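You operate a simulated robot arm through the tools that you are given. There is no shell and no other tool. Be economical: measure what you need, move in short steps, check, and stop when the job is done.

The job below is to be done with a simulated robot arm. You get a single attempt, and the scene is never put back.

JOB
Fetch the white bracket and stand it on the narrow silver plate.

Only the result counts: the job must be done as asked and must still hold three seconds after the hand-in. Knocking over, shifting, dropping, spilling or breaking anything else fails it.

ROBOT AND FRAMES
A 6-joint arm with a two-finger parallel gripper, fixed in place. Base frame: the origin is at the foot of the arm, x ahead of it, y to its left, z up; the work surface is at about z = 860. Lengths are in mm, angles in degrees, forces in N, time in s.
With the tool pointing down near the work surface it reaches from about 240 to 640 mm from the base axis. Its first joint turns from -66.0 to 66.0 degrees. Payload 2.7 kg.
The TCP is the grasp point between the finger pads, 23 mm short of the fingertips. In the tool frame z runs along the fingers and y along their closing line. The gripper opens to 94 mm. The fingers are 38 mm wide and 10 mm thick; the gripper's body (54 by 96 mm) begins 39 mm behind the TCP.
Orientation is that of the tool frame in the base frame, as [roll, pitch, yaw] about the fixed x, y, z axes, in that order (R = Rz(yaw) Ry(pitch) Rx(roll)). With the fingers straight down and closing along the base's y, the tool's x points along the base's -x, its y along +y and its z along -z.

CONTROLS
- The arm moves only by the tool drive_tool. Its argument "deltas" is a list of rows, each a list of 7 numbers: the shift along the base's x, y, z in mm, then the turn, a rotation vector about the base's x, y, z in degrees, then the opening in per cent of the stroke, from 0 (shut) to 100 (fully open). In form: [[x, y, z, wx, wy, wz, jaw], ...]. A call has 1 to 12 rows; each row shifts and turns the commanded pose from where the row before left it. Each row takes 0.2 s and may step no farther than 50 mm and 8.6 degrees from the row before; otherwise, or with a gripper value out of range, the whole call is refused. Where a pose cannot be reached the arm comes as near as it can. A force on the tool above 40 N (or 10 N above the force at the start of the call, whichever is more), or a blocked arm, ends the call early, and 0.2 s more pass. The fingers move at their own pace (about 45 mm/s each) and stop on an object; they squeeze with about 38 N. The grip force told is the motor's: it shows also when the fingers shut on nothing. Time passes only in rows, and 0.2 s behind the last, so rows that do not move let the fingers close. The reply holds the time, the measured pose of the TCP, the force on the tool along the base axes, the opening and the grip force, in the units named above and with some noise.
- Cameras (640 x 400 px; columns grow to the right, rows downward): "scene" is fixed at [90.9, -462.7, 1389.4]; the picture's right is [0.45, -0.89, 0.00], its down [-0.63, -0.32, -0.71] and it looks along [0.63, 0.32, -0.71] (base axes); focal length 333 px, centre (320, 200). "wrist" rides on the gripper at [-39, 0, -44] in the tool frame; the picture's right is [0.00, -1.00, 0.00], its down [0.97, 0.00, -0.24] and it looks along [0.24, 0.00, 0.97] (tool axes); focal length 218 px, centre (320, 200). There is no depth. A picture from a camera that has moved, and an enlarged one, comes with that camera's place and axes in the base frame and with its lens.
- camera(camera): a new picture of that camera. The clock stands still meanwhile.
- enlarge(camera, box): a new picture of the part [left, top, right, bottom] of that camera's present view, enlarged. The clock stands still meanwhile.
- job_done(): hands the job in; it is judged then, once.

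Go step by step. Nothing tells you positions but the pictures and the camera data: compare them with the known pose of the tool, close in by small moves and look again before you grip or let go. The budget is 90 turns and 46 pictures, counting those below and the enlarged ones. Unless the task says otherwise, let go and move clear before handing in, and close with one line.

The tools are called after ">>>" as name(argument=value, ...) on one line, values as JSON. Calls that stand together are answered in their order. drive_tool: Moves the arm, as the interface text tells. Its arguments: {"type":"object","properties":{"deltas":{"type":"array","items":{"type":"array","items":{"type":"number"}}}},"required":["deltas"]} The other tools are called the same way: camera (camera) takes a picture; enlarge (camera, box) takes an enlarged picture of a part of a camera's view; job_done () hands the job in.

At the start:

```text
time: 0.0
tool_pos: [401.9, -148.0, 1094.0]
tcp_rot: [180.0, 0.1, -180.0]
force: [-0.3, 0.4, 1.1]
grip_width: 94.0
gripper_force: 0.1
```

scene: 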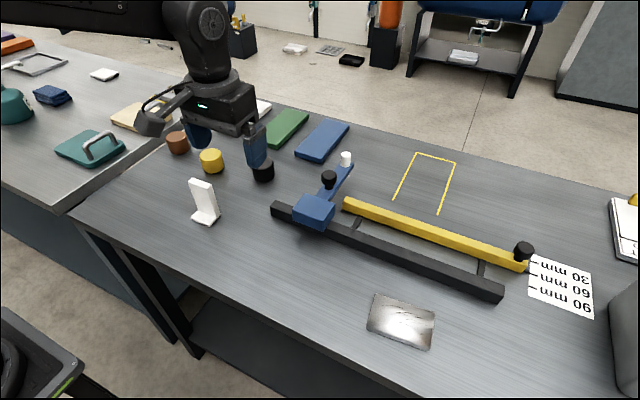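
wrist: 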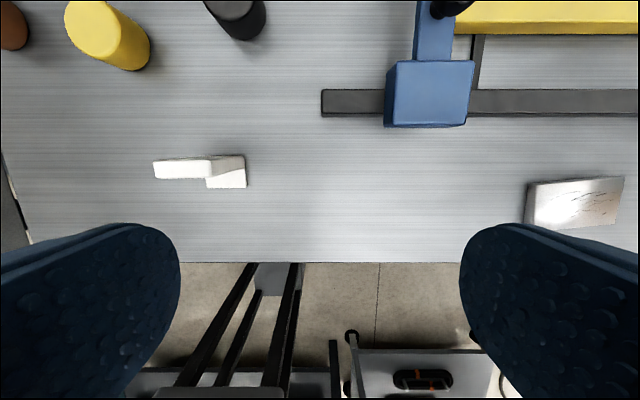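

I see a white L-shaped bracket near (404, -29) and a silver plate near (371, -468). I'll enlarge both before moving.

>>> enlarge(camera="scene", box=[165, 160, 245, 240])

>>> enlarge(camera="scene", box=[340, 270, 460, 370])

>>> enlarge(camera="wrist", box=[130, 130, 270, 210])

```text
5.00 times, centred on (205, 200) of scene
camera zoom: at [90.9, -462.7, 1389.4], right [0.45, -0.89, 0.0], down [-0.63, -0.32, -0.71], along [0.63, 0.32, -0.71], focal length 1664 px, centre (895, 200)
```

zoom: 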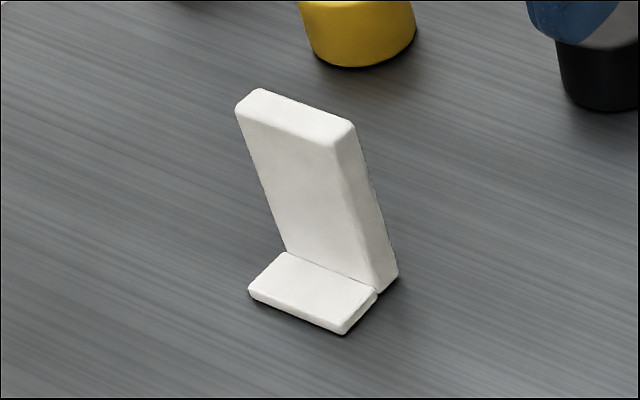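

```text
4.00 times, centred on (400, 320) of scene
camera zoom: at [90.9, -462.7, 1389.4], right [0.45, -0.89, 0.0], down [-0.63, -0.32, -0.71], along [0.63, 0.32, -0.71], focal length 1331 px, centre (0, -280)
```

zoom: 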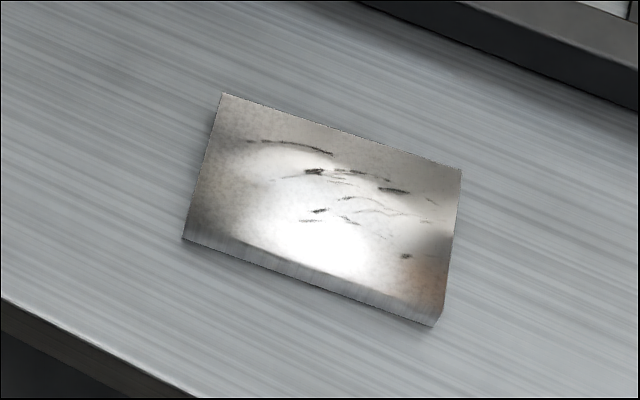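

```text
4.57 times, centred on (200, 170) of wrist
camera zoom: at [440.8, -147.8, 1139.3], right [0.0, -1.0, 0.0], down [-0.97, 0.0, 0.24], along [-0.24, 0.0, -0.97], focal length 998 px, centre (869, 337)
```

zoom: 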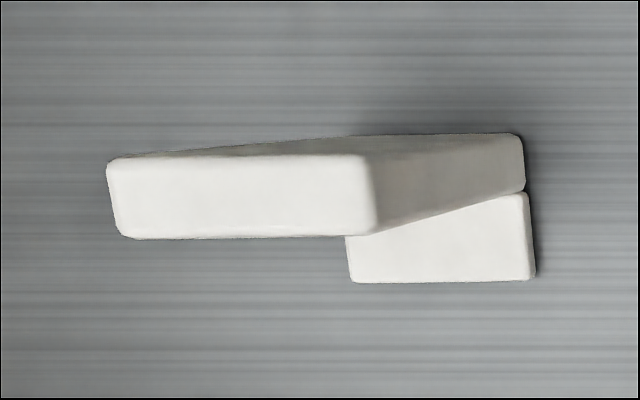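

The bracket stands upright: an upright slab about 50 mm wide (y), 15 mm thick and 90 mm tall at x≈421, y≈-30, with its foot pointing towards -x. The plate is about 100x61 mm, centred near (369, -469) and turned about 7°. I'll move above the bracket and look.

>>> drive_tool(deltas=[[5, 30, 0, 0, 0, 0, 100], [5, 30, 0, 0, 0, 0, 100], [5, 30, 0, 0, 0, 0, 100], [4, 28, 0, 0, 0, 0, 100], [0, 0, -30, 0, 0, 0, 100], [0, 0, -30, 0, 0, 0, 100], [0, 0, 0, 0, 0, 0, 100]])

>>> camera(camera="wrist")

>>> camera(camera="scene")

```text
time: 1.6
tool_pos: [422.3, -29.7, 1033.8]
tcp_rot: [-179.9, -0.1, -179.9]
force: [-0.6, -0.2, 0.7]
grip_width: 94.1
gripper_force: 0.0
```

```text
40 pictures are left
camera wrist: at [460.3, -28.7, 1079.3], right [0.0, -1.0, 0.0], down [-0.97, 0.0, 0.24], along [-0.24, 0.0, -0.97], focal length 218 px, centre (320, 200)
```

wrist: 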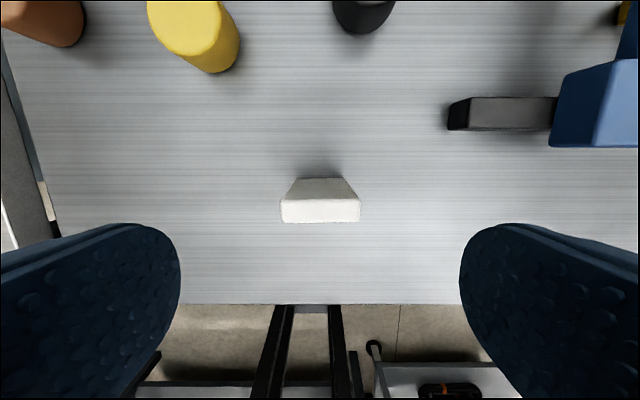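

```text
39 pictures are left
```

scene: 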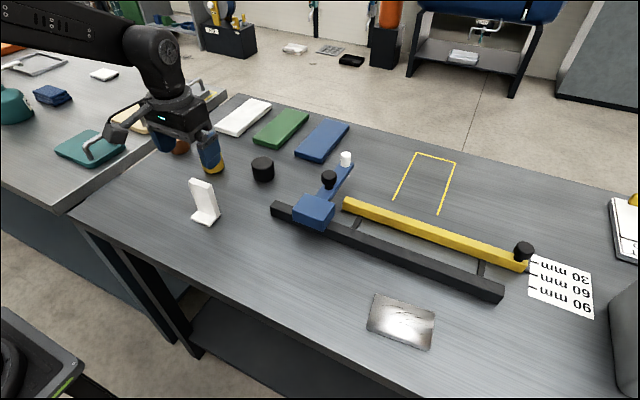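

The bracket's top is centred under the tool at (421, -29), with its top at z≈950. Descending to z≈932.

>>> drive_tool(deltas=[[0, 0.5, -30, 0, 0, 0, 100], [0, 0, -30, 0, 0, 0, 100], [0, 0, -20, 0, 0, 0, 100], [0, 0, -12, 0, 0, 0, 100], [0, 0, -10, 0, 0, 0, 100], [0, 0, 0, 0, 0, 0, 100]])

>>> camera(camera="wrist")

>>> enlarge(camera="scene", box=[145, 130, 265, 240])

```text
time: 3.0
tool_pos: [422.4, -29.0, 932.0]
tcp_rot: [180.0, -0.2, -180.0]
force: [-0.8, 0.1, 0.3]
grip_width: 94.1
gripper_force: 0.1
```

```text
38 pictures are left
camera wrist: at [460.0, -28.7, 977.0], right [0.0, -1.0, 0.0], down [-0.97, 0.0, 0.24], along [-0.24, 0.0, -0.97], focal length 218 px, centre (320, 200)
```

wrist: 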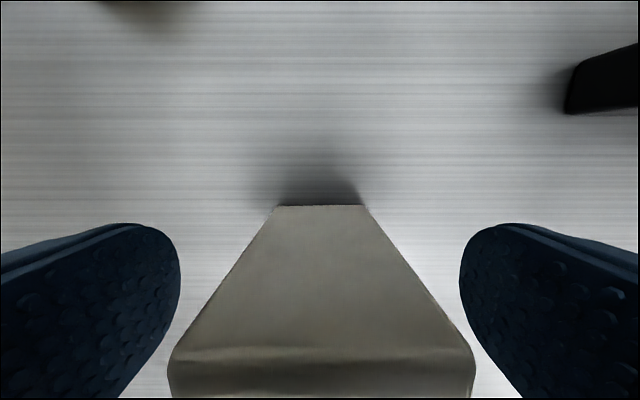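

```text
3.64 times, centred on (205, 185) of scene
camera zoom: at [90.9, -462.7, 1389.4], right [0.45, -0.89, 0.0], down [-0.63, -0.32, -0.71], along [0.63, 0.32, -0.71], focal length 1210 px, centre (738, 254)
```

zoom: 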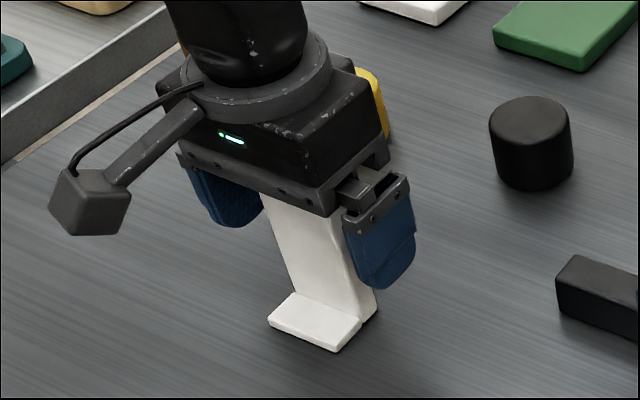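

The slab sits centrally between the fingers. Closing and then lifting slightly.

>>> drive_tool(deltas=[[0, 0, 0, 0, 0, 0, 0], [0, 0, 0, 0, 0, 0, 0], [0, 0, 0, 0, 0, 0, 0], [0, 0, 0, 0, 0, 0, 0], [0, 0, 0, 0, 0, 0, 0]])

>>> drive_tool(deltas=[[0, 0, 5, 0, 0, 0, 0], [0, 0, 10, 0, 0, 0, 0], [0, 0, 15, 0, 0, 0, 0], [0, 0, 20, 0, 0, 0, 0], [0, 0, 0, 0, 0, 0, 0]])

>>> enlarge(camera="scene", box=[145, 110, 265, 230])

```text
time: 4.2
tool_pos: [421.8, -30.5, 932.3]
tcp_rot: [-179.9, 0.0, -180.0]
force: [-0.4, 0.0, 0.4]
grip_width: 49.8
gripper_force: 37.7
```

```text
time: 5.4
tool_pos: [420.2, -29.9, 981.8]
tcp_rot: [180.0, 0.0, -180.0]
force: [-0.4, -0.6, -2.0]
grip_width: 49.9
gripper_force: 37.9
```

```text
3.33 times, centred on (205, 170) of scene
camera zoom: at [90.9, -462.7, 1389.4], right [0.45, -0.89, 0.0], down [-0.63, -0.32, -0.71], along [0.63, 0.32, -0.71], focal length 1109 px, centre (703, 300)
```

zoom: 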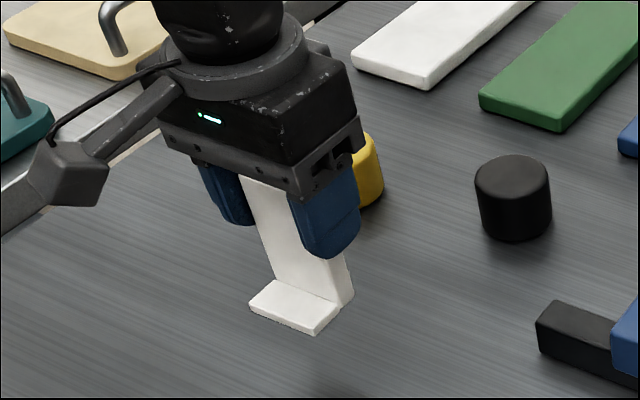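

The bracket is held upright. Lifting clear and carrying it towards the plate at a safe height.

>>> drive_tool(deltas=[[0, 0, 25, 0, 0, 0, 0], [0, 0, 35, 0, 0, 0, 0], [0, 0, 35, 0, 0, 0, 0], [0, -15, 15, 0, 0, 0, 0], [-3, -30, 0, 0, 0, 0, 0], [-4, -35, 0, 0, 0, 0, 0], [-4, -35, 0, 0, 0, 0, 0], [-4, -35, 0, 0, 0, 0, 0], [-4, -35, 0, 0, 0, 0, 0], [-3, -30, 0, 0, 0, 0, 0]])

>>> drive_tool(deltas=[[-3, -35, 0, 0, 0, 0, 0], [-3, -35, 0, 0, 0, 1, 0], [-3, -35, 0, 0, 0, 2, 0], [-3, -35, 0, 0, 0, 2, 0], [-3, -30, 0, 0, 0, 1.7, 0], [-3, -20, 0, 0, 0, 0, 0], [0, 0, 0, 0, 0, 0, 0]])

>>> camera(camera="wrist")

>>> camera(camera="scene")

```text
time: 7.6
tool_pos: [400.5, -245.0, 1091.6]
tcp_rot: [179.9, 0.1, -179.9]
force: [-0.4, -1.3, -0.7]
grip_width: 49.7
gripper_force: 37.8
```

```text
time: 9.2
tool_pos: [381.4, -435.9, 1092.8]
tcp_rot: [180.0, 0.0, -173.1]
force: [1.0, -0.4, -0.5]
grip_width: 0.0
gripper_force: 38.4
```

```text
35 pictures are left
camera wrist: at [419.5, -430.7, 1138.3], right [0.12, -0.99, 0.0], down [-0.96, -0.11, 0.24], along [-0.24, -0.03, -0.97], focal length 218 px, centre (320, 200)
```

wrist: 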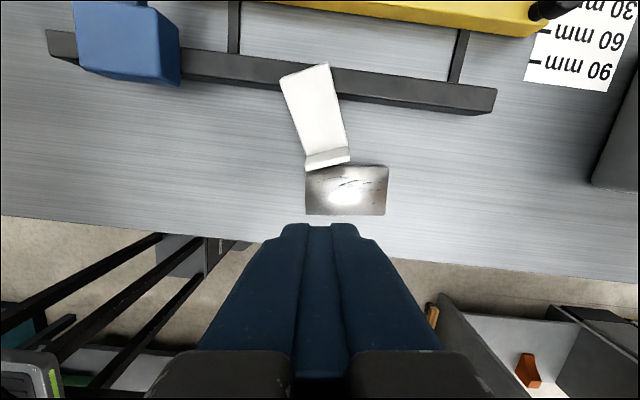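

```text
34 pictures are left
```

scene: 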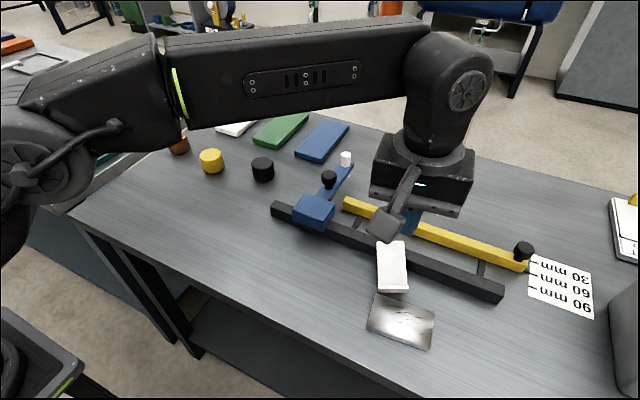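

The bracket slipped out of the grip during the carry and now lies between the rail and the plate. I'll inspect how it lies and whether anything else moved.

>>> enlarge(camera="scene", box=[340, 220, 460, 370])

>>> enlarge(camera="wrist", box=[250, 50, 410, 230])

>>> enlarge(camera="scene", box=[340, 270, 460, 370])

```text
2.67 times, centred on (400, 295) of scene
camera zoom: at [90.9, -462.7, 1389.4], right [0.45, -0.89, 0.0], down [-0.63, -0.32, -0.71], along [0.63, 0.32, -0.71], focal length 887 px, centre (107, -53)
```

zoom: 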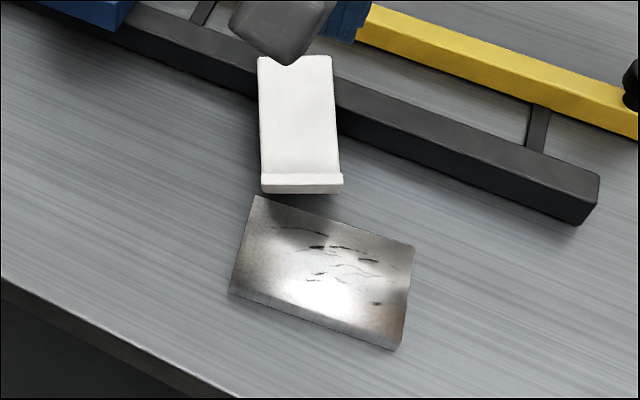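

```text
2.22 times, centred on (330, 140) of wrist
camera zoom: at [419.5, -430.7, 1138.3], right [0.12, -0.99, 0.0], down [-0.96, -0.11, 0.24], along [-0.24, -0.03, -0.97], focal length 485 px, centre (298, 333)
```

zoom: 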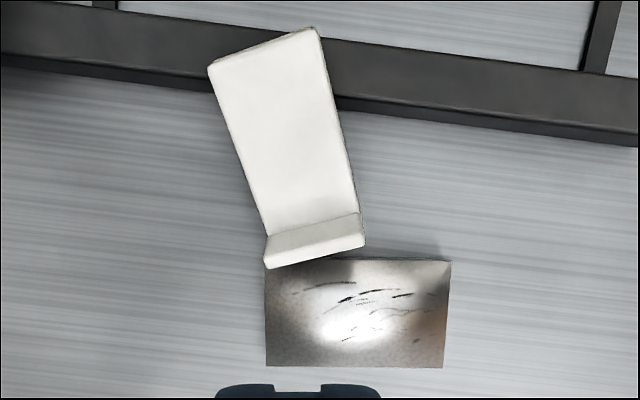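

```text
4.00 times, centred on (400, 320) of scene
camera zoom: at [90.9, -462.7, 1389.4], right [0.45, -0.89, 0.0], down [-0.63, -0.32, -0.71], along [0.63, 0.32, -0.71], focal length 1331 px, centre (0, -280)
```

zoom: 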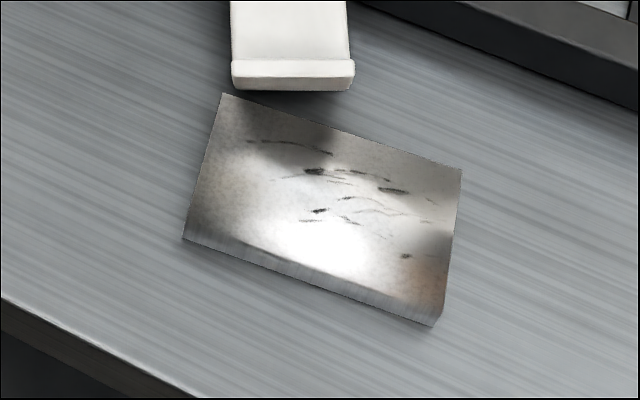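

The bracket fell and leans on the rail (about 24° elevation, yawed roughly 25°); its foot is up and its heel is on the table, and the plate and rail look unmoved. I'll open the gripper, align the yaw and look from closer.

>>> drive_tool(deltas=[[10, 0, 0, 0, 0, 6, 100], [15, 0, -20, 0, 0, 6, 100], [15, 5, -20, 0, 0, 6, 100], [0, 0, -15, 0, 0, 0, 100], [0, 0, 0, 0, 0, 0, 100]])

>>> camera(camera="wrist")

>>> enlarge(camera="scene", box=[350, 210, 450, 310])

```text
time: 10.4
tool_pos: [421.5, -431.2, 1036.9]
tcp_rot: [179.9, 0.1, -155.2]
force: [-0.3, 0.2, -0.1]
grip_width: 93.9
gripper_force: 0.0
```

```text
30 pictures are left
camera wrist: at [456.1, -413.0, 1082.5], right [0.42, -0.91, 0.0], down [-0.88, -0.41, 0.24], along [-0.22, -0.1, -0.97], focal length 218 px, centre (320, 200)
```

wrist: 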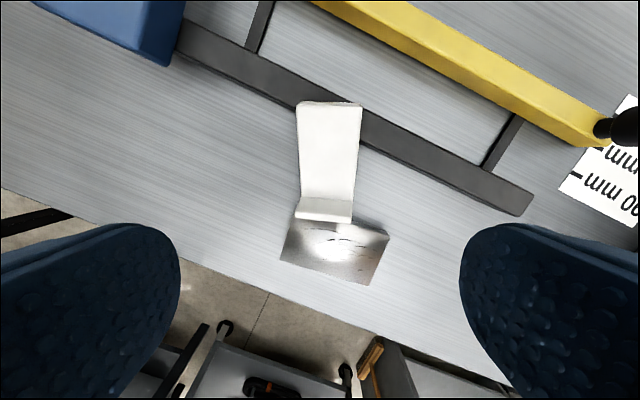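

```text
4.00 times, centred on (400, 260) of scene
camera zoom: at [90.9, -462.7, 1389.4], right [0.45, -0.89, 0.0], down [-0.63, -0.32, -0.71], along [0.63, 0.32, -0.71], focal length 1331 px, centre (0, -40)
```

zoom: 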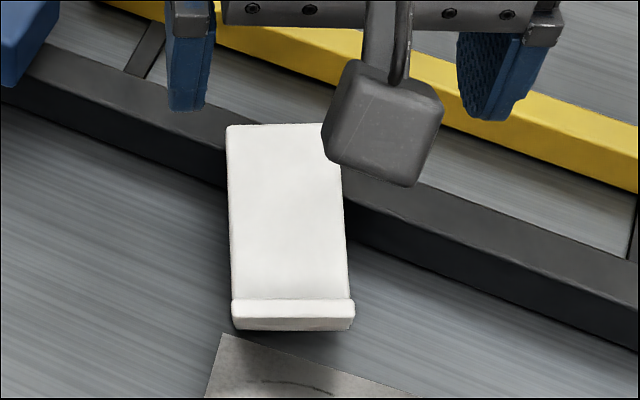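

Now a closer look at the bracket from here, to triangulate its corners.

>>> enlarge(camera="wrist", box=[270, 80, 400, 240])

```text
2.50 times, centred on (335, 160) of wrist
camera zoom: at [456.1, -413.0, 1082.5], right [0.42, -0.91, 0.0], down [-0.88, -0.41, 0.24], along [-0.22, -0.1, -0.97], focal length 546 px, centre (282, 300)
```

zoom: 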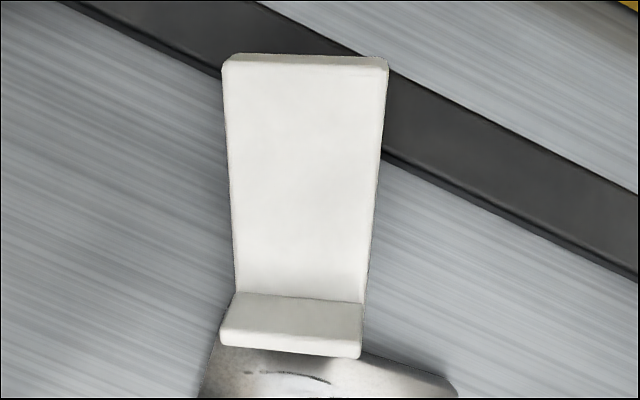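

Triangulated: the heel's mid-point is at (416, -434, 860), the slab rises 21° in direction (0.91, 0.41), and its width edge is horizontal and matches the present yaw. I'll grip it low, between foot and rail, and first descend partway with a narrower opening.

>>> drive_tool(deltas=[[7, 3, -30, 0, 0, 0, 66], [6.5, 2.7, -30, 0, 0, 0, 66], [0, 0, -27, 0, 0, 0, 66], [0, 0, 0, 0, 0, 0, 66]])

>>> camera(camera="wrist")

>>> enlarge(camera="scene", box=[340, 210, 460, 310])

```text
time: 11.4
tool_pos: [435.3, -424.9, 949.7]
tcp_rot: [180.0, 0.0, -155.3]
force: [-0.2, -0.1, -0.4]
grip_width: 62.1
gripper_force: 0.0
```

```text
27 pictures are left
camera wrist: at [469.7, -407.4, 995.1], right [0.42, -0.91, 0.0], down [-0.88, -0.41, 0.24], along [-0.22, -0.1, -0.97], focal length 218 px, centre (320, 200)
```

wrist: 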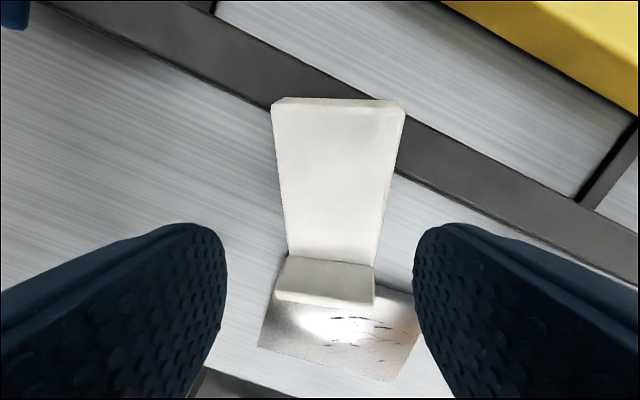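

```text
4.00 times, centred on (400, 260) of scene
camera zoom: at [90.9, -462.7, 1389.4], right [0.45, -0.89, 0.0], down [-0.63, -0.32, -0.71], along [0.63, 0.32, -0.71], focal length 1331 px, centre (0, -40)
```

zoom: 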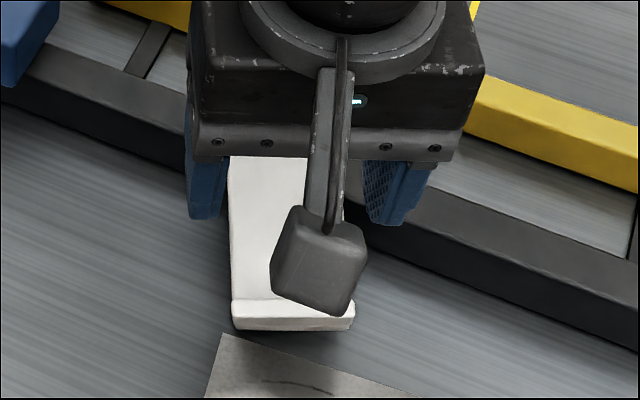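

The hanging block on the arm's side would reach the table if I tipped the bracket up in this orientation, so I'll rise and turn the tool 180° about the vertical first.

>>> drive_tool(deltas=[[0, 0, 40, 0, 0, 0, 66], [0, 0, 45, 0, 0, 0, 66], [0, 0, 45, 0, 0, -4, 66], [0, 0, 0, 0, 0, -8, 66], [0, 0, 0, 0, 0, -8, 66], [0, 0, 0, 0, 0, -8, 66], [0, 0, 0, 0, 0, -8, 66], [0, 0, 0, 0, 0, -8, 66], [0, 0, 0, 0, 0, -8, 66], [0, 0, 0, 0, 0, -8, 66], [0, 0, 0, 0, 0, -8, 66], [0, 0, 0, 0, 0, -8, 66]])

>>> drive_tool(deltas=[[0, 0, 0, 0, 0, -8, 66], [0, 0, 0, 0, 0, -8, 66], [0, 0, 0, 0, 0, -8, 66], [0, 0, 0, 0, 0, -8, 66], [0, 0, 0, 0, 0, -8, 66], [0, 0, 0, 0, 0, -8, 66], [0, 0, 0, 0, 0, -8, 66], [0, 0, 0, 0, 0, -8, 66], [0, 0, 0, 0, 0, -8, 66], [0, 0, 0, 0, 0, -8, 66], [0, 0, 0, 0, 0, -8, 66], [0, 0, 0, 0, 0, -8, 66]])

>>> drive_tool(deltas=[[0, 0, 0, 0, 0, -8, 66], [0, 0, 0, 0, 0, 0, 66]])

>>> camera(camera="scene")

```text
time: 14.0
tool_pos: [435.1, -424.0, 1080.5]
tcp_rot: [-180.0, -0.1, 128.6]
force: [-0.6, 0.2, 0.5]
grip_width: 61.9
gripper_force: 0.0
```

```text
time: 16.6
tool_pos: [434.8, -424.4, 1080.8]
tcp_rot: [179.9, 0.0, 32.6]
force: [0.7, -1.6, -0.2]
grip_width: 62.0
gripper_force: 0.0
```

```text
time: 17.2
tool_pos: [435.7, -423.0, 1080.7]
tcp_rot: [180.0, 0.0, 24.6]
force: [0.1, 0.1, 0.3]
grip_width: 62.2
gripper_force: 0.0
```

```text
25 pictures are left
```

scene: 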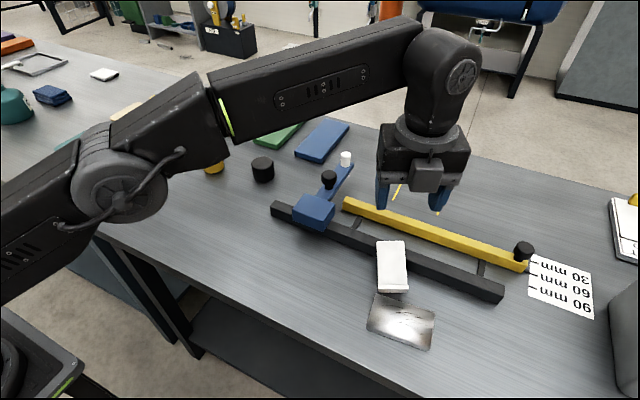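

The flip worked, and the camera box is now on the near side. The slab's upper part lies over the rail, so I'll grip near its top end at (473, -413), yaw 21.7°, keeping the fingertips above the rail. Moving above it first.

>>> drive_tool(deltas=[[20, 5, -30, 0, 0, -3, 70], [18, 5, -40, 0, 0, 0, 70], [0, 0, -40, 0, 0, 0, 70], [0, 0, -20, 0, 0, 0, 70], [0, 0, 0, 0, 0, 0, 70]])

>>> camera(camera="wrist")

>>> enlarge(camera="scene", box=[340, 190, 460, 310])

```text
time: 18.4
tool_pos: [474.3, -414.2, 948.9]
tcp_rot: [-180.0, 0.0, 21.7]
force: [-0.3, -0.3, 0.8]
grip_width: 65.7
gripper_force: 0.0
```

```text
24 pictures are left
camera wrist: at [436.3, -427.9, 994.7], right [-0.37, 0.93, 0.0], down [0.9, 0.36, 0.24], along [0.22, 0.09, -0.97], focal length 218 px, centre (320, 200)
```

wrist: 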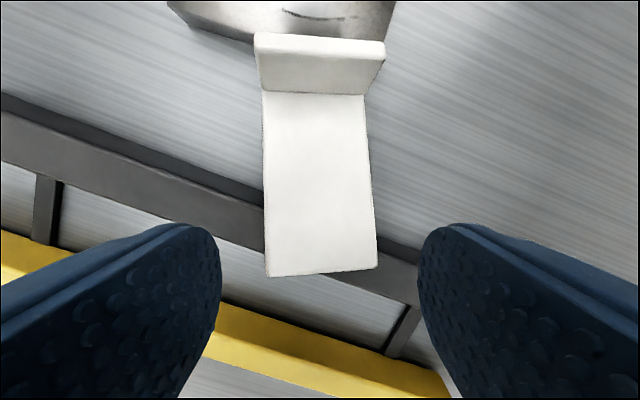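

```text
3.33 times, centred on (400, 250) of scene
camera zoom: at [90.9, -462.7, 1389.4], right [0.45, -0.89, 0.0], down [-0.63, -0.32, -0.71], along [0.63, 0.32, -0.71], focal length 1109 px, centre (53, 33)
```

zoom: 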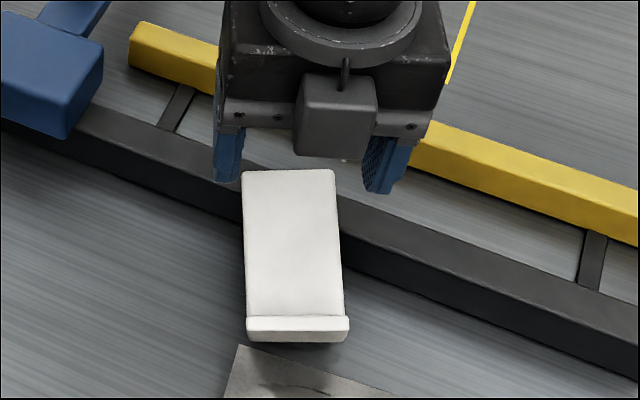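

Well centred. Descending slowly to z≈912, leaving the fingertips just above the rail.

>>> drive_tool(deltas=[[0, 0, -15, 0, 0, 0, 70], [0, 0, -12, 0, 0, 0, 70], [0, 0, -6, 0, 0, 0, 70], [0, 0, -4, 0, 0, 0, 70], [0, 0, 0, 0, 0, 0, 70]])

>>> camera(camera="wrist")

>>> enlarge(camera="scene", box=[350, 210, 450, 310])

```text
time: 19.6
tool_pos: [473.0, -414.5, 912.6]
tcp_rot: [180.0, 0.0, 21.7]
force: [0.1, 0.6, 2.0]
grip_width: 65.7
gripper_force: 0.5
```

```text
22 pictures are left
camera wrist: at [436.1, -427.8, 958.3], right [-0.37, 0.93, 0.0], down [0.9, 0.36, 0.24], along [0.22, 0.09, -0.97], focal length 218 px, centre (320, 200)
```

wrist: 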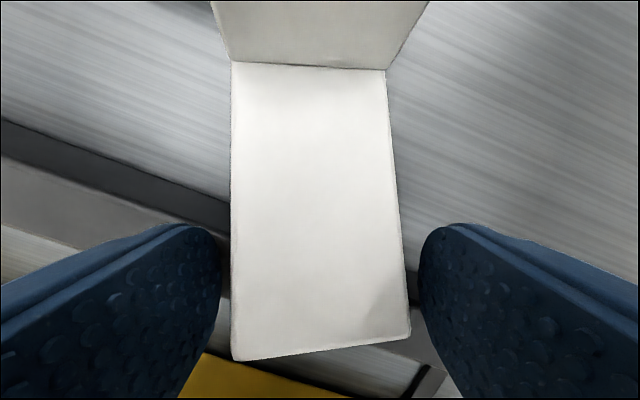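

```text
4.00 times, centred on (400, 260) of scene
camera zoom: at [90.9, -462.7, 1389.4], right [0.45, -0.89, 0.0], down [-0.63, -0.32, -0.71], along [0.63, 0.32, -0.71], focal length 1331 px, centre (0, -40)
```

zoom: 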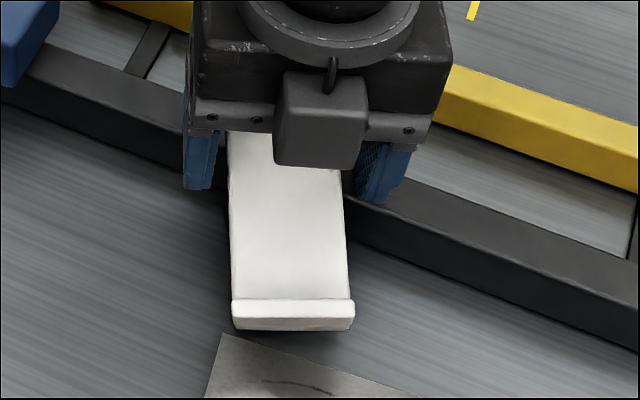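

Aligned on both sides; I'll go 3 mm lower for a fuller overlap while watching the force.

>>> drive_tool(deltas=[[0, 0, -1.5, 0, 0, 0, 70], [0, 0, -1.5, 0, 0, 0, 70], [0, 0, 0, 0, 0, 0, 70]])

```text
time: 20.4
tool_pos: [474.6, -414.9, 912.4]
tcp_rot: [179.6, -0.1, 22.0]
force: [-4.8, 1.4, 24.4]
grip_width: 67.5
gripper_force: 1.7
```

There's contact — the fingertips are on the rail at z≈889. I'll back off at once.

>>> drive_tool(deltas=[[0, 0, 2, 0, 0, 0, 70], [0, 0, 3, 0, 0, 0, 70], [0, 0, 0, 0, 0, 0, 70]])

>>> camera(camera="wrist")

>>> enlarge(camera="scene", box=[350, 210, 450, 310])

```text
time: 21.2
tool_pos: [473.2, -413.5, 912.4]
tcp_rot: [-179.9, 0.1, 21.8]
force: [1.4, -0.9, 1.7]
grip_width: 66.4
gripper_force: 0.1
```

```text
20 pictures are left
camera wrist: at [435.9, -427.6, 958.5], right [-0.37, 0.93, 0.0], down [0.9, 0.36, 0.24], along [0.22, 0.09, -0.97], focal length 218 px, centre (320, 200)
```

wrist: 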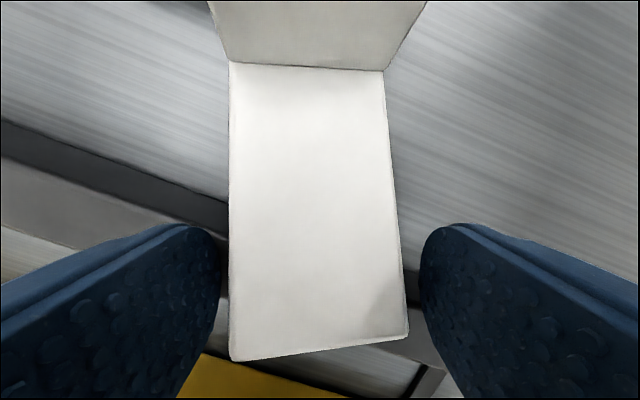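

```text
4.00 times, centred on (400, 260) of scene
camera zoom: at [90.9, -462.7, 1389.4], right [0.45, -0.89, 0.0], down [-0.63, -0.32, -0.71], along [0.63, 0.32, -0.71], focal length 1331 px, centre (0, -40)
```

zoom: 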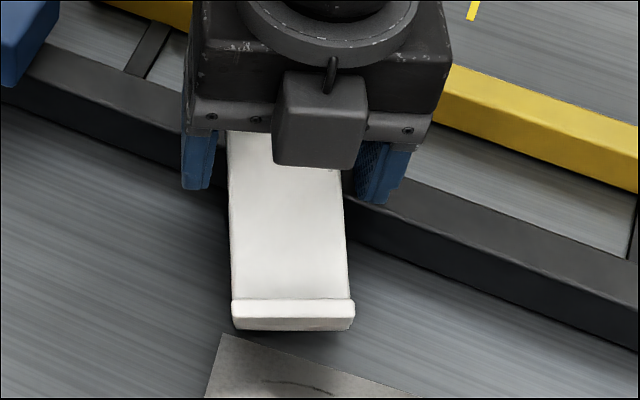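

Nothing shifted, and the rail top is at about 889, so the overlap with the slab is already good here. Closing.

>>> drive_tool(deltas=[[0, 0, 0.5, 0, 0, 0, 50], [0, 0, 0, 0, 0, 0, 30], [0, 0, 0, 0, 0, 0, 0], [0, 0, 0, 0, 0, 0, 0], [0, 0, 0, 0, 0, 0, 0]])

```text
time: 22.4
tool_pos: [471.9, -414.3, 914.3]
tcp_rot: [-179.9, 0.0, 21.7]
force: [0.3, 0.5, -0.2]
grip_width: 50.5
gripper_force: 37.6
```

Gripped at 50 mm. Lifting gently and checking.

>>> drive_tool(deltas=[[0, 0, 3, 0, 0, 0, 0], [0, 0, 6, 0, 0, 0, 0], [0, 0, 10, 0, 0, 0, 0], [0, 0, 12, 0, 0, 0, 0], [0, 0, 12, 0, 0, 0, 0], [0, 0, 10, 0, 0, 0, 0], [0, 0, 0, 0, 0, 0, 0]])

>>> enlarge(camera="scene", box=[340, 180, 460, 300])

```text
time: 24.0
tool_pos: [473.9, -413.9, 968.6]
tcp_rot: [180.0, 0.0, 21.7]
force: [0.2, 0.7, -0.8]
grip_width: 49.7
gripper_force: 37.8
```

```text
3.33 times, centred on (400, 240) of scene
camera zoom: at [90.9, -462.7, 1389.4], right [0.45, -0.89, 0.0], down [-0.63, -0.32, -0.71], along [0.63, 0.32, -0.71], focal length 1109 px, centre (53, 67)
```

zoom: 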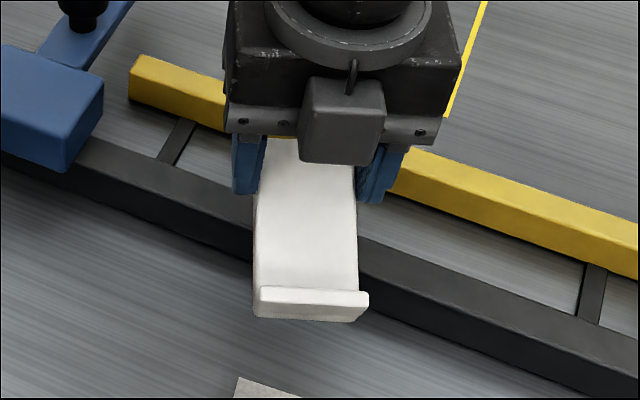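

The bracket is held. Moving slowly to a clear staging area while turning the yaw to about 7°.

>>> drive_tool(deltas=[[-3, 4, 3, 0, 0, 0, 0], [-5, 8, 5, 0, 0, -1, 0], [-7, 13, 5, 0, 0, -1.5, 0], [-8, 15, 5, 0, 0, -1.5, 0], [-8, 15, 3, 0, 0, -1.5, 0], [-8, 15, 0, 0, 0, -1.5, 0], [-8, 15, 0, 0, 0, -1.5, 0], [-8, 15, 0, 0, 0, -1.5, 0], [-7, 13, 0, 0, 0, -1.5, 0], [-5, 8, 0, 0, 0, -1, 0], [-3, 4, 0, 0, 0, 0, 0], [0, 0, 0, 0, 0, 0, 0]])

>>> camera(camera="scene")

```text
time: 26.6
tool_pos: [403.5, -289.7, 989.3]
tcp_rot: [180.0, 0.0, 9.2]
force: [0.8, -0.3, -0.9]
grip_width: 49.8
gripper_force: 38.1
```

```text
17 pictures are left
```

scene: 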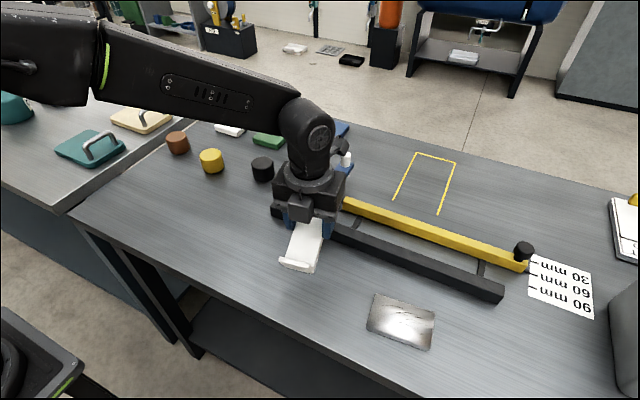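

Still held. Now tilting the tool so that the foot end swings down, first by 48°, while drifting a little further towards open table.

>>> drive_tool(deltas=[[0, 5, 0, 0.6, -4, 0, 0], [-3, 8, 0, 1.2, -7.9, 0, 0], [-3, 8, 0, 1.2, -7.9, 0, 0], [-3, 8, 0, 1.2, -7.9, 0, 0], [-3, 8, 0, 1.2, -7.9, 0, 0], [0, 5, 0, 1.2, -7.9, 0, 0], [0, 0, 0, 0.6, -4, 0, 0], [0, 0, 0, 0, 0, 0, 0]])

>>> camera(camera="scene")

```text
time: 28.4
tool_pos: [392.0, -247.7, 989.3]
tcp_rot: [179.3, -48.2, 9.5]
force: [1.3, 0.4, -1.8]
grip_width: 49.4
gripper_force: 37.6
```

```text
16 pictures are left
```

scene: 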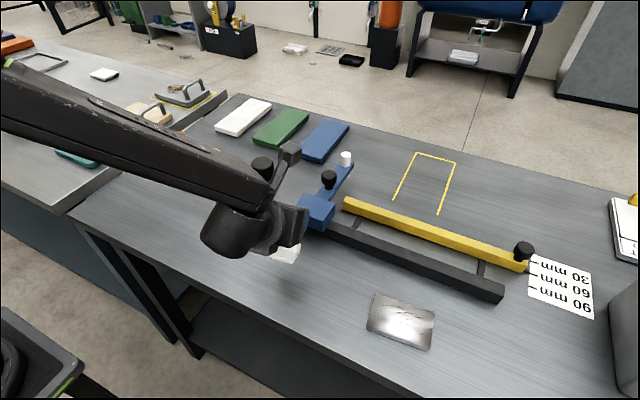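

Reachable so far and still holding. Finishing the tilt to about 68°.

>>> drive_tool(deltas=[[0, 0, 0, 0.8, -5, 0, 0], [0, 0, 0, 1.2, -7.5, 0, 0], [0, 0, 0, 1.1, -7, 0, 0], [0, 0, 0, 0, 0, 0, 0]])

>>> camera(camera="wrist")

>>> enlarge(camera="scene", box=[220, 190, 350, 290])

```text
time: 29.4
tool_pos: [390.5, -248.4, 989.2]
tcp_rot: [178.9, -67.8, 9.9]
force: [0.9, 0.5, -1.4]
grip_width: 49.5
gripper_force: 38.2
```

```text
15 pictures are left
camera wrist: at [335.5, -255.7, 971.2], right [-0.15, 0.99, -0.01], down [0.14, 0.03, 0.99], along [0.98, 0.15, -0.14], focal length 218 px, centre (320, 200)
```

wrist: 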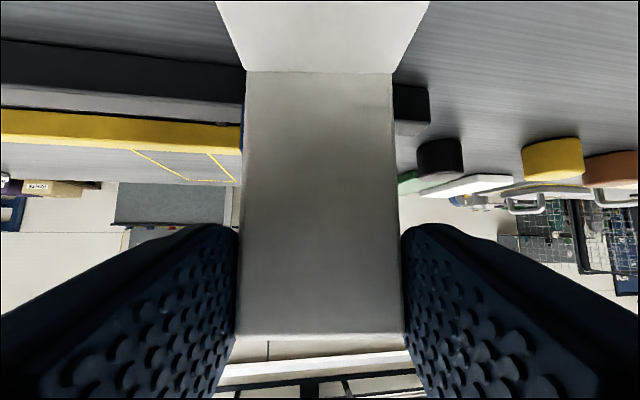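

```text
4.00 times, centred on (285, 240) of scene
camera zoom: at [90.9, -462.7, 1389.4], right [0.45, -0.89, 0.0], down [-0.63, -0.32, -0.71], along [0.63, 0.32, -0.71], focal length 1331 px, centre (460, 40)
```

zoom: 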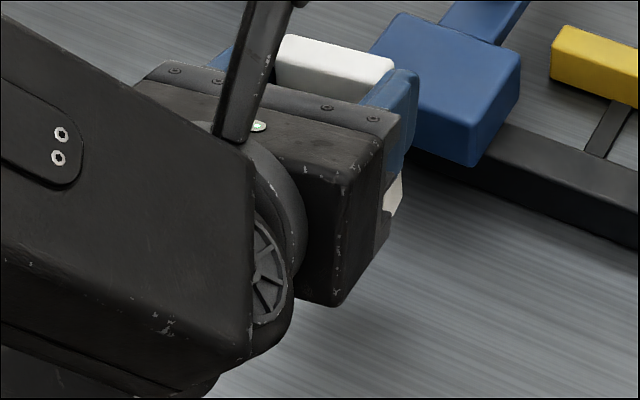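

The wrist view shows the bracket upright within a couple of degrees, with its sole at z≈910. Lowering it onto the open table here, slowly at the end.

>>> drive_tool(deltas=[[0, 0, -6, 0, 0, 0, 0], [0, 0, -10, 0, 0, 0, 0], [0, 0, -10, 0, 0, 0, 0], [0, 0, -8, 0, 0, 0, 0], [0, 0, -5, 0, 0, 0, 0], [0, 0, -3, 0, 0, 0, 0], [0, 0, 0, 0, 0, 0, 0]])

>>> drive_tool(deltas=[[0, 0, -2, 0, 0, 0, 0], [0, 0, -2, 0, 0, 0, 0], [0, 0, -1, 0, 0, 0, 0], [0, 0, 0, 0, 0, 0, 0]])

```text
time: 31.0
tool_pos: [391.0, -246.6, 947.9]
tcp_rot: [178.9, -67.8, 9.9]
force: [-1.3, -0.1, -1.9]
grip_width: 49.5
gripper_force: 38.3
```

```text
time: 32.0
tool_pos: [391.1, -248.1, 942.8]
tcp_rot: [178.9, -67.8, 10.0]
force: [-0.1, -0.2, -1.6]
grip_width: 49.2
gripper_force: 38.2
```

>>> drive_tool(deltas=[[0, 0, -1, 0, 0, 0, 0], [0, 0, -1, 0, 0, 0, 0], [0, 0, 0, 0, 0, 0, 0]])

>>> drive_tool(deltas=[[0, 0, -1, 0, 0, 0, 0], [0, 0, -1, 0, 0, 0, 0], [0, 0, 0, 0, 0, 0, 0]])

```text
time: 32.8
tool_pos: [391.8, -247.8, 940.1]
tcp_rot: [178.9, -67.8, 9.9]
force: [-0.3, -0.3, -1.5]
grip_width: 49.4
gripper_force: 37.8
```

```text
time: 33.6
tool_pos: [391.4, -247.1, 939.1]
tcp_rot: [178.9, -67.8, 9.9]
force: [-0.5, 0.6, 1.7]
grip_width: 49.3
gripper_force: 38.1
```

The force has turned upward (contact at about 939). I'll press 1 mm more and look before letting go.

>>> drive_tool(deltas=[[0, 0, -1, 0, 0, 0, 0], [0, 0, 0, 0, 0, 0, 0]])

>>> camera(camera="wrist")

```text
time: 34.2
tool_pos: [390.6, -247.1, 938.0]
tcp_rot: [178.8, -68.0, 10.0]
force: [-4.9, 1.6, 15.0]
grip_width: 49.4
gripper_force: 38.2
```

```text
13 pictures are left
camera wrist: at [335.8, -255.4, 920.5], right [-0.15, 0.99, -0.01], down [0.14, 0.03, 0.99], along [0.98, 0.15, -0.14], focal length 218 px, centre (320, 200)
```

wrist: 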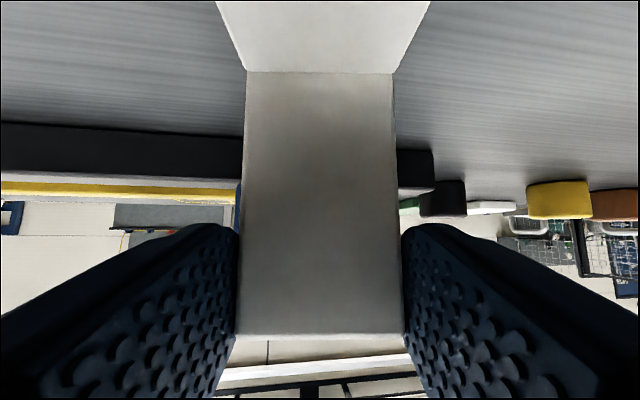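

Firm contact with the bracket upright. Easing off 1 mm, opening, then retreating along the tool axis.

>>> drive_tool(deltas=[[0, 0, 1, 0, 0, 0, 0], [0, 0, 0, 0, 0, 0, 60], [0, 0, 0, 0, 0, 0, 72], [0, 0, 0, 0, 0, 0, 72], [0, 0, 0, 0, 0, 0, 72]])

>>> drive_tool(deltas=[[-5, -0.8, 2, 0, 0, 0, 72], [-9, -1.6, 3.7, 0, 0, 0, 72], [-14, -2.4, 5.6, 0, 0, 0, 72], [-14, -2.4, 5.6, 0, 0, 0, 72], [-14, -2.4, 8, 0, 0, 0, 72], [-10, -2, 15, 0, 0, 0, 72], [0, 0, 25, 0, 0, 0, 72], [0, 0, 30, 0, 0, 0, 72], [0, 0, 0, 0, 0, 0, 72]])

>>> camera(camera="scene")

```text
time: 35.4
tool_pos: [391.5, -247.8, 939.2]
tcp_rot: [178.9, -67.8, 9.8]
force: [-0.1, 1.3, -1.3]
grip_width: 67.5
gripper_force: 0.1
```

```text
time: 37.4
tool_pos: [324.8, -258.5, 1033.1]
tcp_rot: [179.0, -67.8, 9.9]
force: [-0.3, 0.2, -1.2]
grip_width: 67.7
gripper_force: 0.0
```

```text
12 pictures are left
```

scene: 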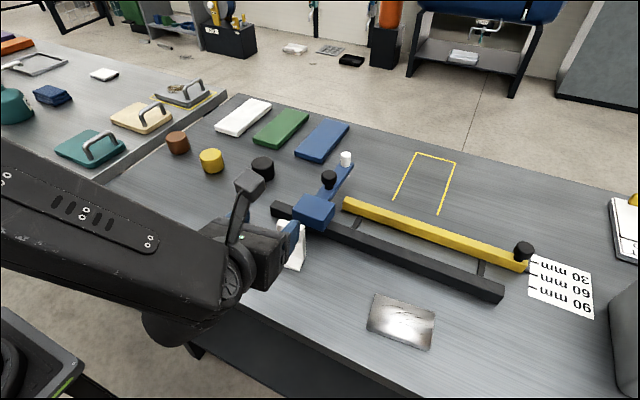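

The bracket stands on the table. Tipping the tool back to vertical, then turning it 90° so the pads will grip the slab's flat faces (a better hold for the carry).

>>> drive_tool(deltas=[[0, 0, 15, -0.7, 4, 0, 80], [0, 0, 15, -1.4, 8.2, 0, 80], [0, 0, 15, -1.4, 8.2, 0, 80], [0, 0, 5, -1.4, 8.2, 0, 80], [0, 0, 0, -1.4, 8.2, 0, 80], [0, 0, 0, -1.4, 8.2, 0, 80], [0, 0, 0, -1.4, 8.2, 0, 80], [0, 0, 0, -1.4, 8.2, 0, 80], [0, 0, 0, -1, 5.8, 0, 80], [0, 0, 0, 0, 0, 0, 80]])

>>> drive_tool(deltas=[[8, 1, 0, 0, 0, 8.3, 80], [8, 1, 0, 0, 0, 8.3, 80], [8, 1, 0, 0, 0, 8.3, 80], [8, 1, 0, 0, 0, 8.3, 80], [8, 1, 0, 0, 0, 8.3, 80], [8, 1, 0, 0, 0, 8.3, 80], [8, 1, 0, 0, 0, 8.3, 80], [8, 1, 0, 0, 0, 8.3, 80], [8, 1, 0, 0, 0, 8.3, 80], [8, 1, 0, 0, 0, 8.3, 80], [5, 1, 0, 0, 0, 7, 80], [0, 0, 0, 0, 0, 0, 80]])

>>> camera(camera="wrist")

```text
time: 39.6
tool_pos: [326.3, -259.1, 1082.2]
tcp_rot: [179.1, 0.5, 9.9]
force: [0.9, -0.3, -0.1]
grip_width: 75.2
gripper_force: 0.1
```

```text
time: 42.2
tool_pos: [409.9, -247.4, 1082.8]
tcp_rot: [179.1, 0.5, 99.9]
force: [0.5, -0.3, 0.2]
grip_width: 75.0
gripper_force: 0.1
```

```text
11 pictures are left
camera wrist: at [415.4, -285.1, 1128.8], right [-0.98, -0.17, -0.02], down [-0.17, 0.96, 0.23], along [-0.02, 0.23, -0.97], focal length 218 px, centre (320, 200)
```

wrist: 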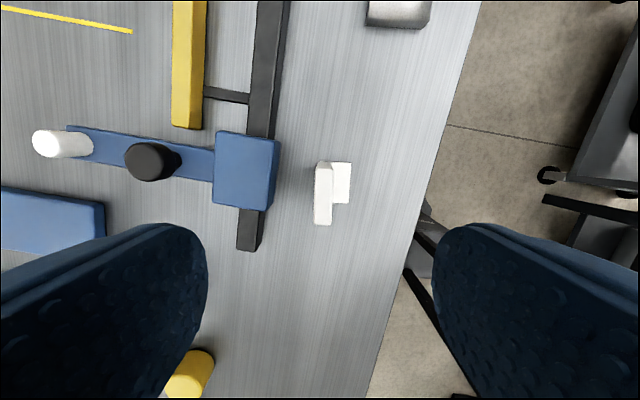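

The bracket stands right below. I'll enlarge for exact centring and yaw.

>>> enlarge(camera="wrist", box=[256, 150, 376, 240])

```text
4.44 times, centred on (316, 195) of wrist
camera zoom: at [415.4, -285.1, 1128.8], right [-0.98, -0.17, -0.02], down [-0.17, 0.96, 0.23], along [-0.02, 0.23, -0.97], focal length 970 px, centre (338, 222)
```

zoom: 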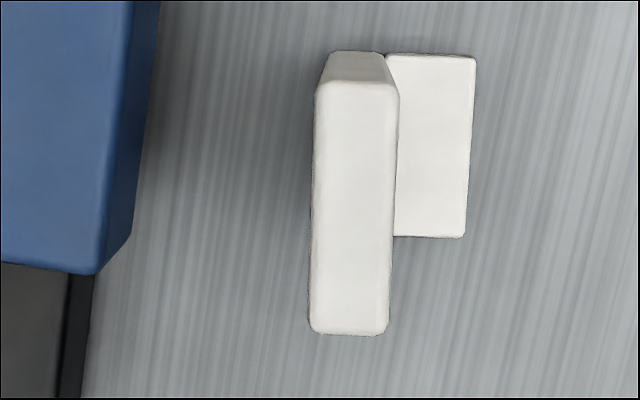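

The slab top is centred at (409.4, -246), yaw about 8°. Correcting the small tilt and yaw and descending to z≈930.

>>> drive_tool(deltas=[[-0.5, 1.4, -30, 0.34, 0.97, -1.8, 58], [0, 0, -35, 0, 0, 0, 58], [0, 0, -30, 0, 0, 0, 58], [0, 0, -20, 0, 0, 0, 58], [0, 0, 0, 0, 0, 0, 58]])

>>> camera(camera="wrist")

```text
time: 43.4
tool_pos: [410.6, -246.8, 969.2]
tcp_rot: [-180.0, -0.1, 98.0]
force: [0.5, 0.3, -0.3]
grip_width: 54.6
gripper_force: 0.1
```

```text
9 pictures are left
camera wrist: at [415.4, -284.0, 1013.5], right [-0.99, -0.14, 0.0], down [-0.14, 0.96, 0.24], along [-0.03, 0.24, -0.97], focal length 218 px, centre (320, 200)
```

wrist: 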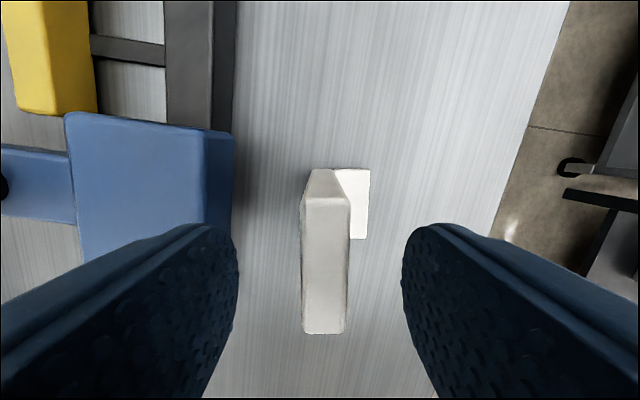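

Centred, with enough clearance to the blue block. Descending to z≈930 and closing.

>>> drive_tool(deltas=[[-0.8, 0.4, -15, 0, 0, 0, 58], [0, 0, -14, 0, 0, 0, 58], [0, 0, -10, 0, 0, 0, 58], [0, 0, 0, 0, 0, 0, 40], [0, 0, 0, 0, 0, 0, 20], [0, 0, 0, 0, 0, 0, 0], [0, 0, 0, 0, 0, 0, 0], [0, 0, 0, 0, 0, 0, 0]])

>>> drive_tool(deltas=[[0, 0, 3, 0, 0, 0, 0], [0, 0, 6, 0, 0, 0, 0], [0, 0, 10, 0, 0, 0, 0], [0, 0, 10, 0, 0, 0, 0], [0, 0, 10, 0, 0, 0, 0], [0, 0, 5, 0, 0, 0, 0], [0, 0, 0, 0, 0, 0, 0]])

>>> enlarge(camera="scene", box=[240, 150, 360, 290])

```text
time: 45.2
tool_pos: [409.4, -245.8, 929.4]
tcp_rot: [180.0, -0.1, 98.0]
force: [-0.2, 0.7, 0.2]
grip_width: 15.6
gripper_force: 37.9
```

```text
time: 46.8
tool_pos: [408.3, -245.2, 973.9]
tcp_rot: [-179.9, -0.1, 98.0]
force: [-0.8, 1.0, -2.1]
grip_width: 15.5
gripper_force: 38.0
```

```text
2.86 times, centred on (300, 220) of scene
camera zoom: at [90.9, -462.7, 1389.4], right [0.45, -0.89, 0.0], down [-0.63, -0.32, -0.71], along [0.63, 0.32, -0.71], focal length 951 px, centre (377, 143)
```

zoom: 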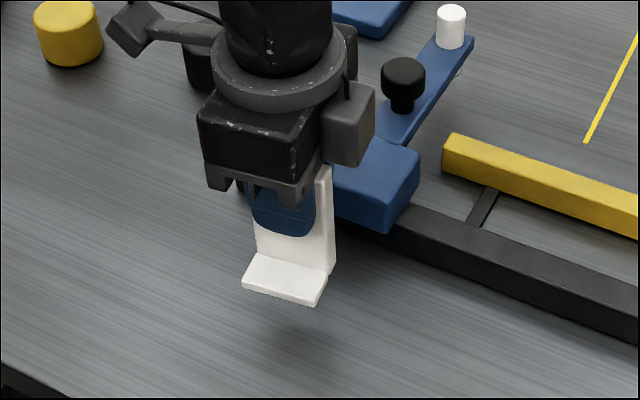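

Firm flat-face hold at 15.5 mm, upright. Carrying slowly to above the plate, target TCP (381.5, -468.5), in two stages.

>>> drive_tool(deltas=[[-2, -2, 4, 0, 0, 0, 0], [-3, -5, 6, 0, 0, 0, 0], [-3, -9, 5, 0, 0, 0, 0], [-2, -13, 0, 0, 0, 0, 0], [-2, -15, 0, 0, 0, -0.3, 0], [-2, -15, 0, 0, 0, -0.3, 0], [-2, -15, 0, 0, 0, -0.3, 0], [-2, -15, 0, 0, 0, -0.3, 0], [-1, -13, 0, 0, 0, -0.2, 0], [-1, -9, 0, 0, 0, 0, 0], [0, -5, 0, 0, 0, 0, 0], [0, 0, 0, 0, 0, 0, 0]])

>>> drive_tool(deltas=[[0, -5, 0, 0, 0, 0, 0], [-1, -9, 0, 0, 0, 0, 0], [-1, -13, 0, 0, 0, 0, 0], [-1, -15, 0, 0, 0, 0, 0], [-1, -15, 0, 0, 0, 0, 0], [-1, -15, 0, 0, 0, 0, 0], [-1, -13, 0, 0, 0, 0, 0], [-1, -11, 0, 0, 0, 0, 0], [0, -7, 0, 0, 0, 0, 0], [0, -4, 0, 0, 0, 0, 0], [0, 0, 0, 0, 0, 0, 0]])

>>> enlarge(camera="scene", box=[340, 210, 480, 360])

```text
time: 49.4
tool_pos: [390.0, -362.4, 988.0]
tcp_rot: [-180.0, -0.1, 96.7]
force: [0.2, 0.5, -1.8]
grip_width: 15.6
gripper_force: 37.8
```

```text
time: 51.8
tool_pos: [382.6, -469.3, 988.6]
tcp_rot: [180.0, -0.1, 96.5]
force: [1.4, 1.0, -1.8]
grip_width: 15.8
gripper_force: 37.8
```

```text
2.67 times, centred on (410, 285) of scene
camera zoom: at [90.9, -462.7, 1389.4], right [0.45, -0.89, 0.0], down [-0.63, -0.32, -0.71], along [0.63, 0.32, -0.71], focal length 887 px, centre (80, -27)
```

zoom: 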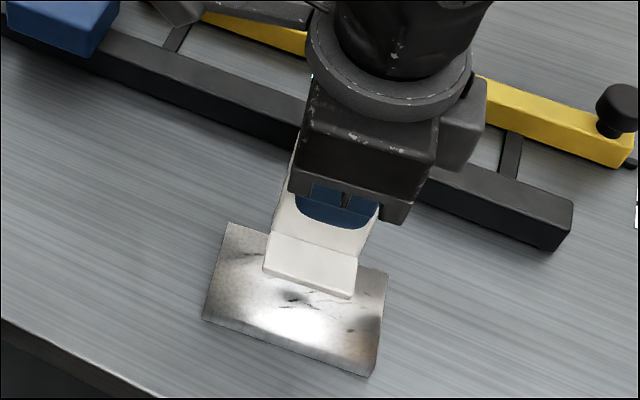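

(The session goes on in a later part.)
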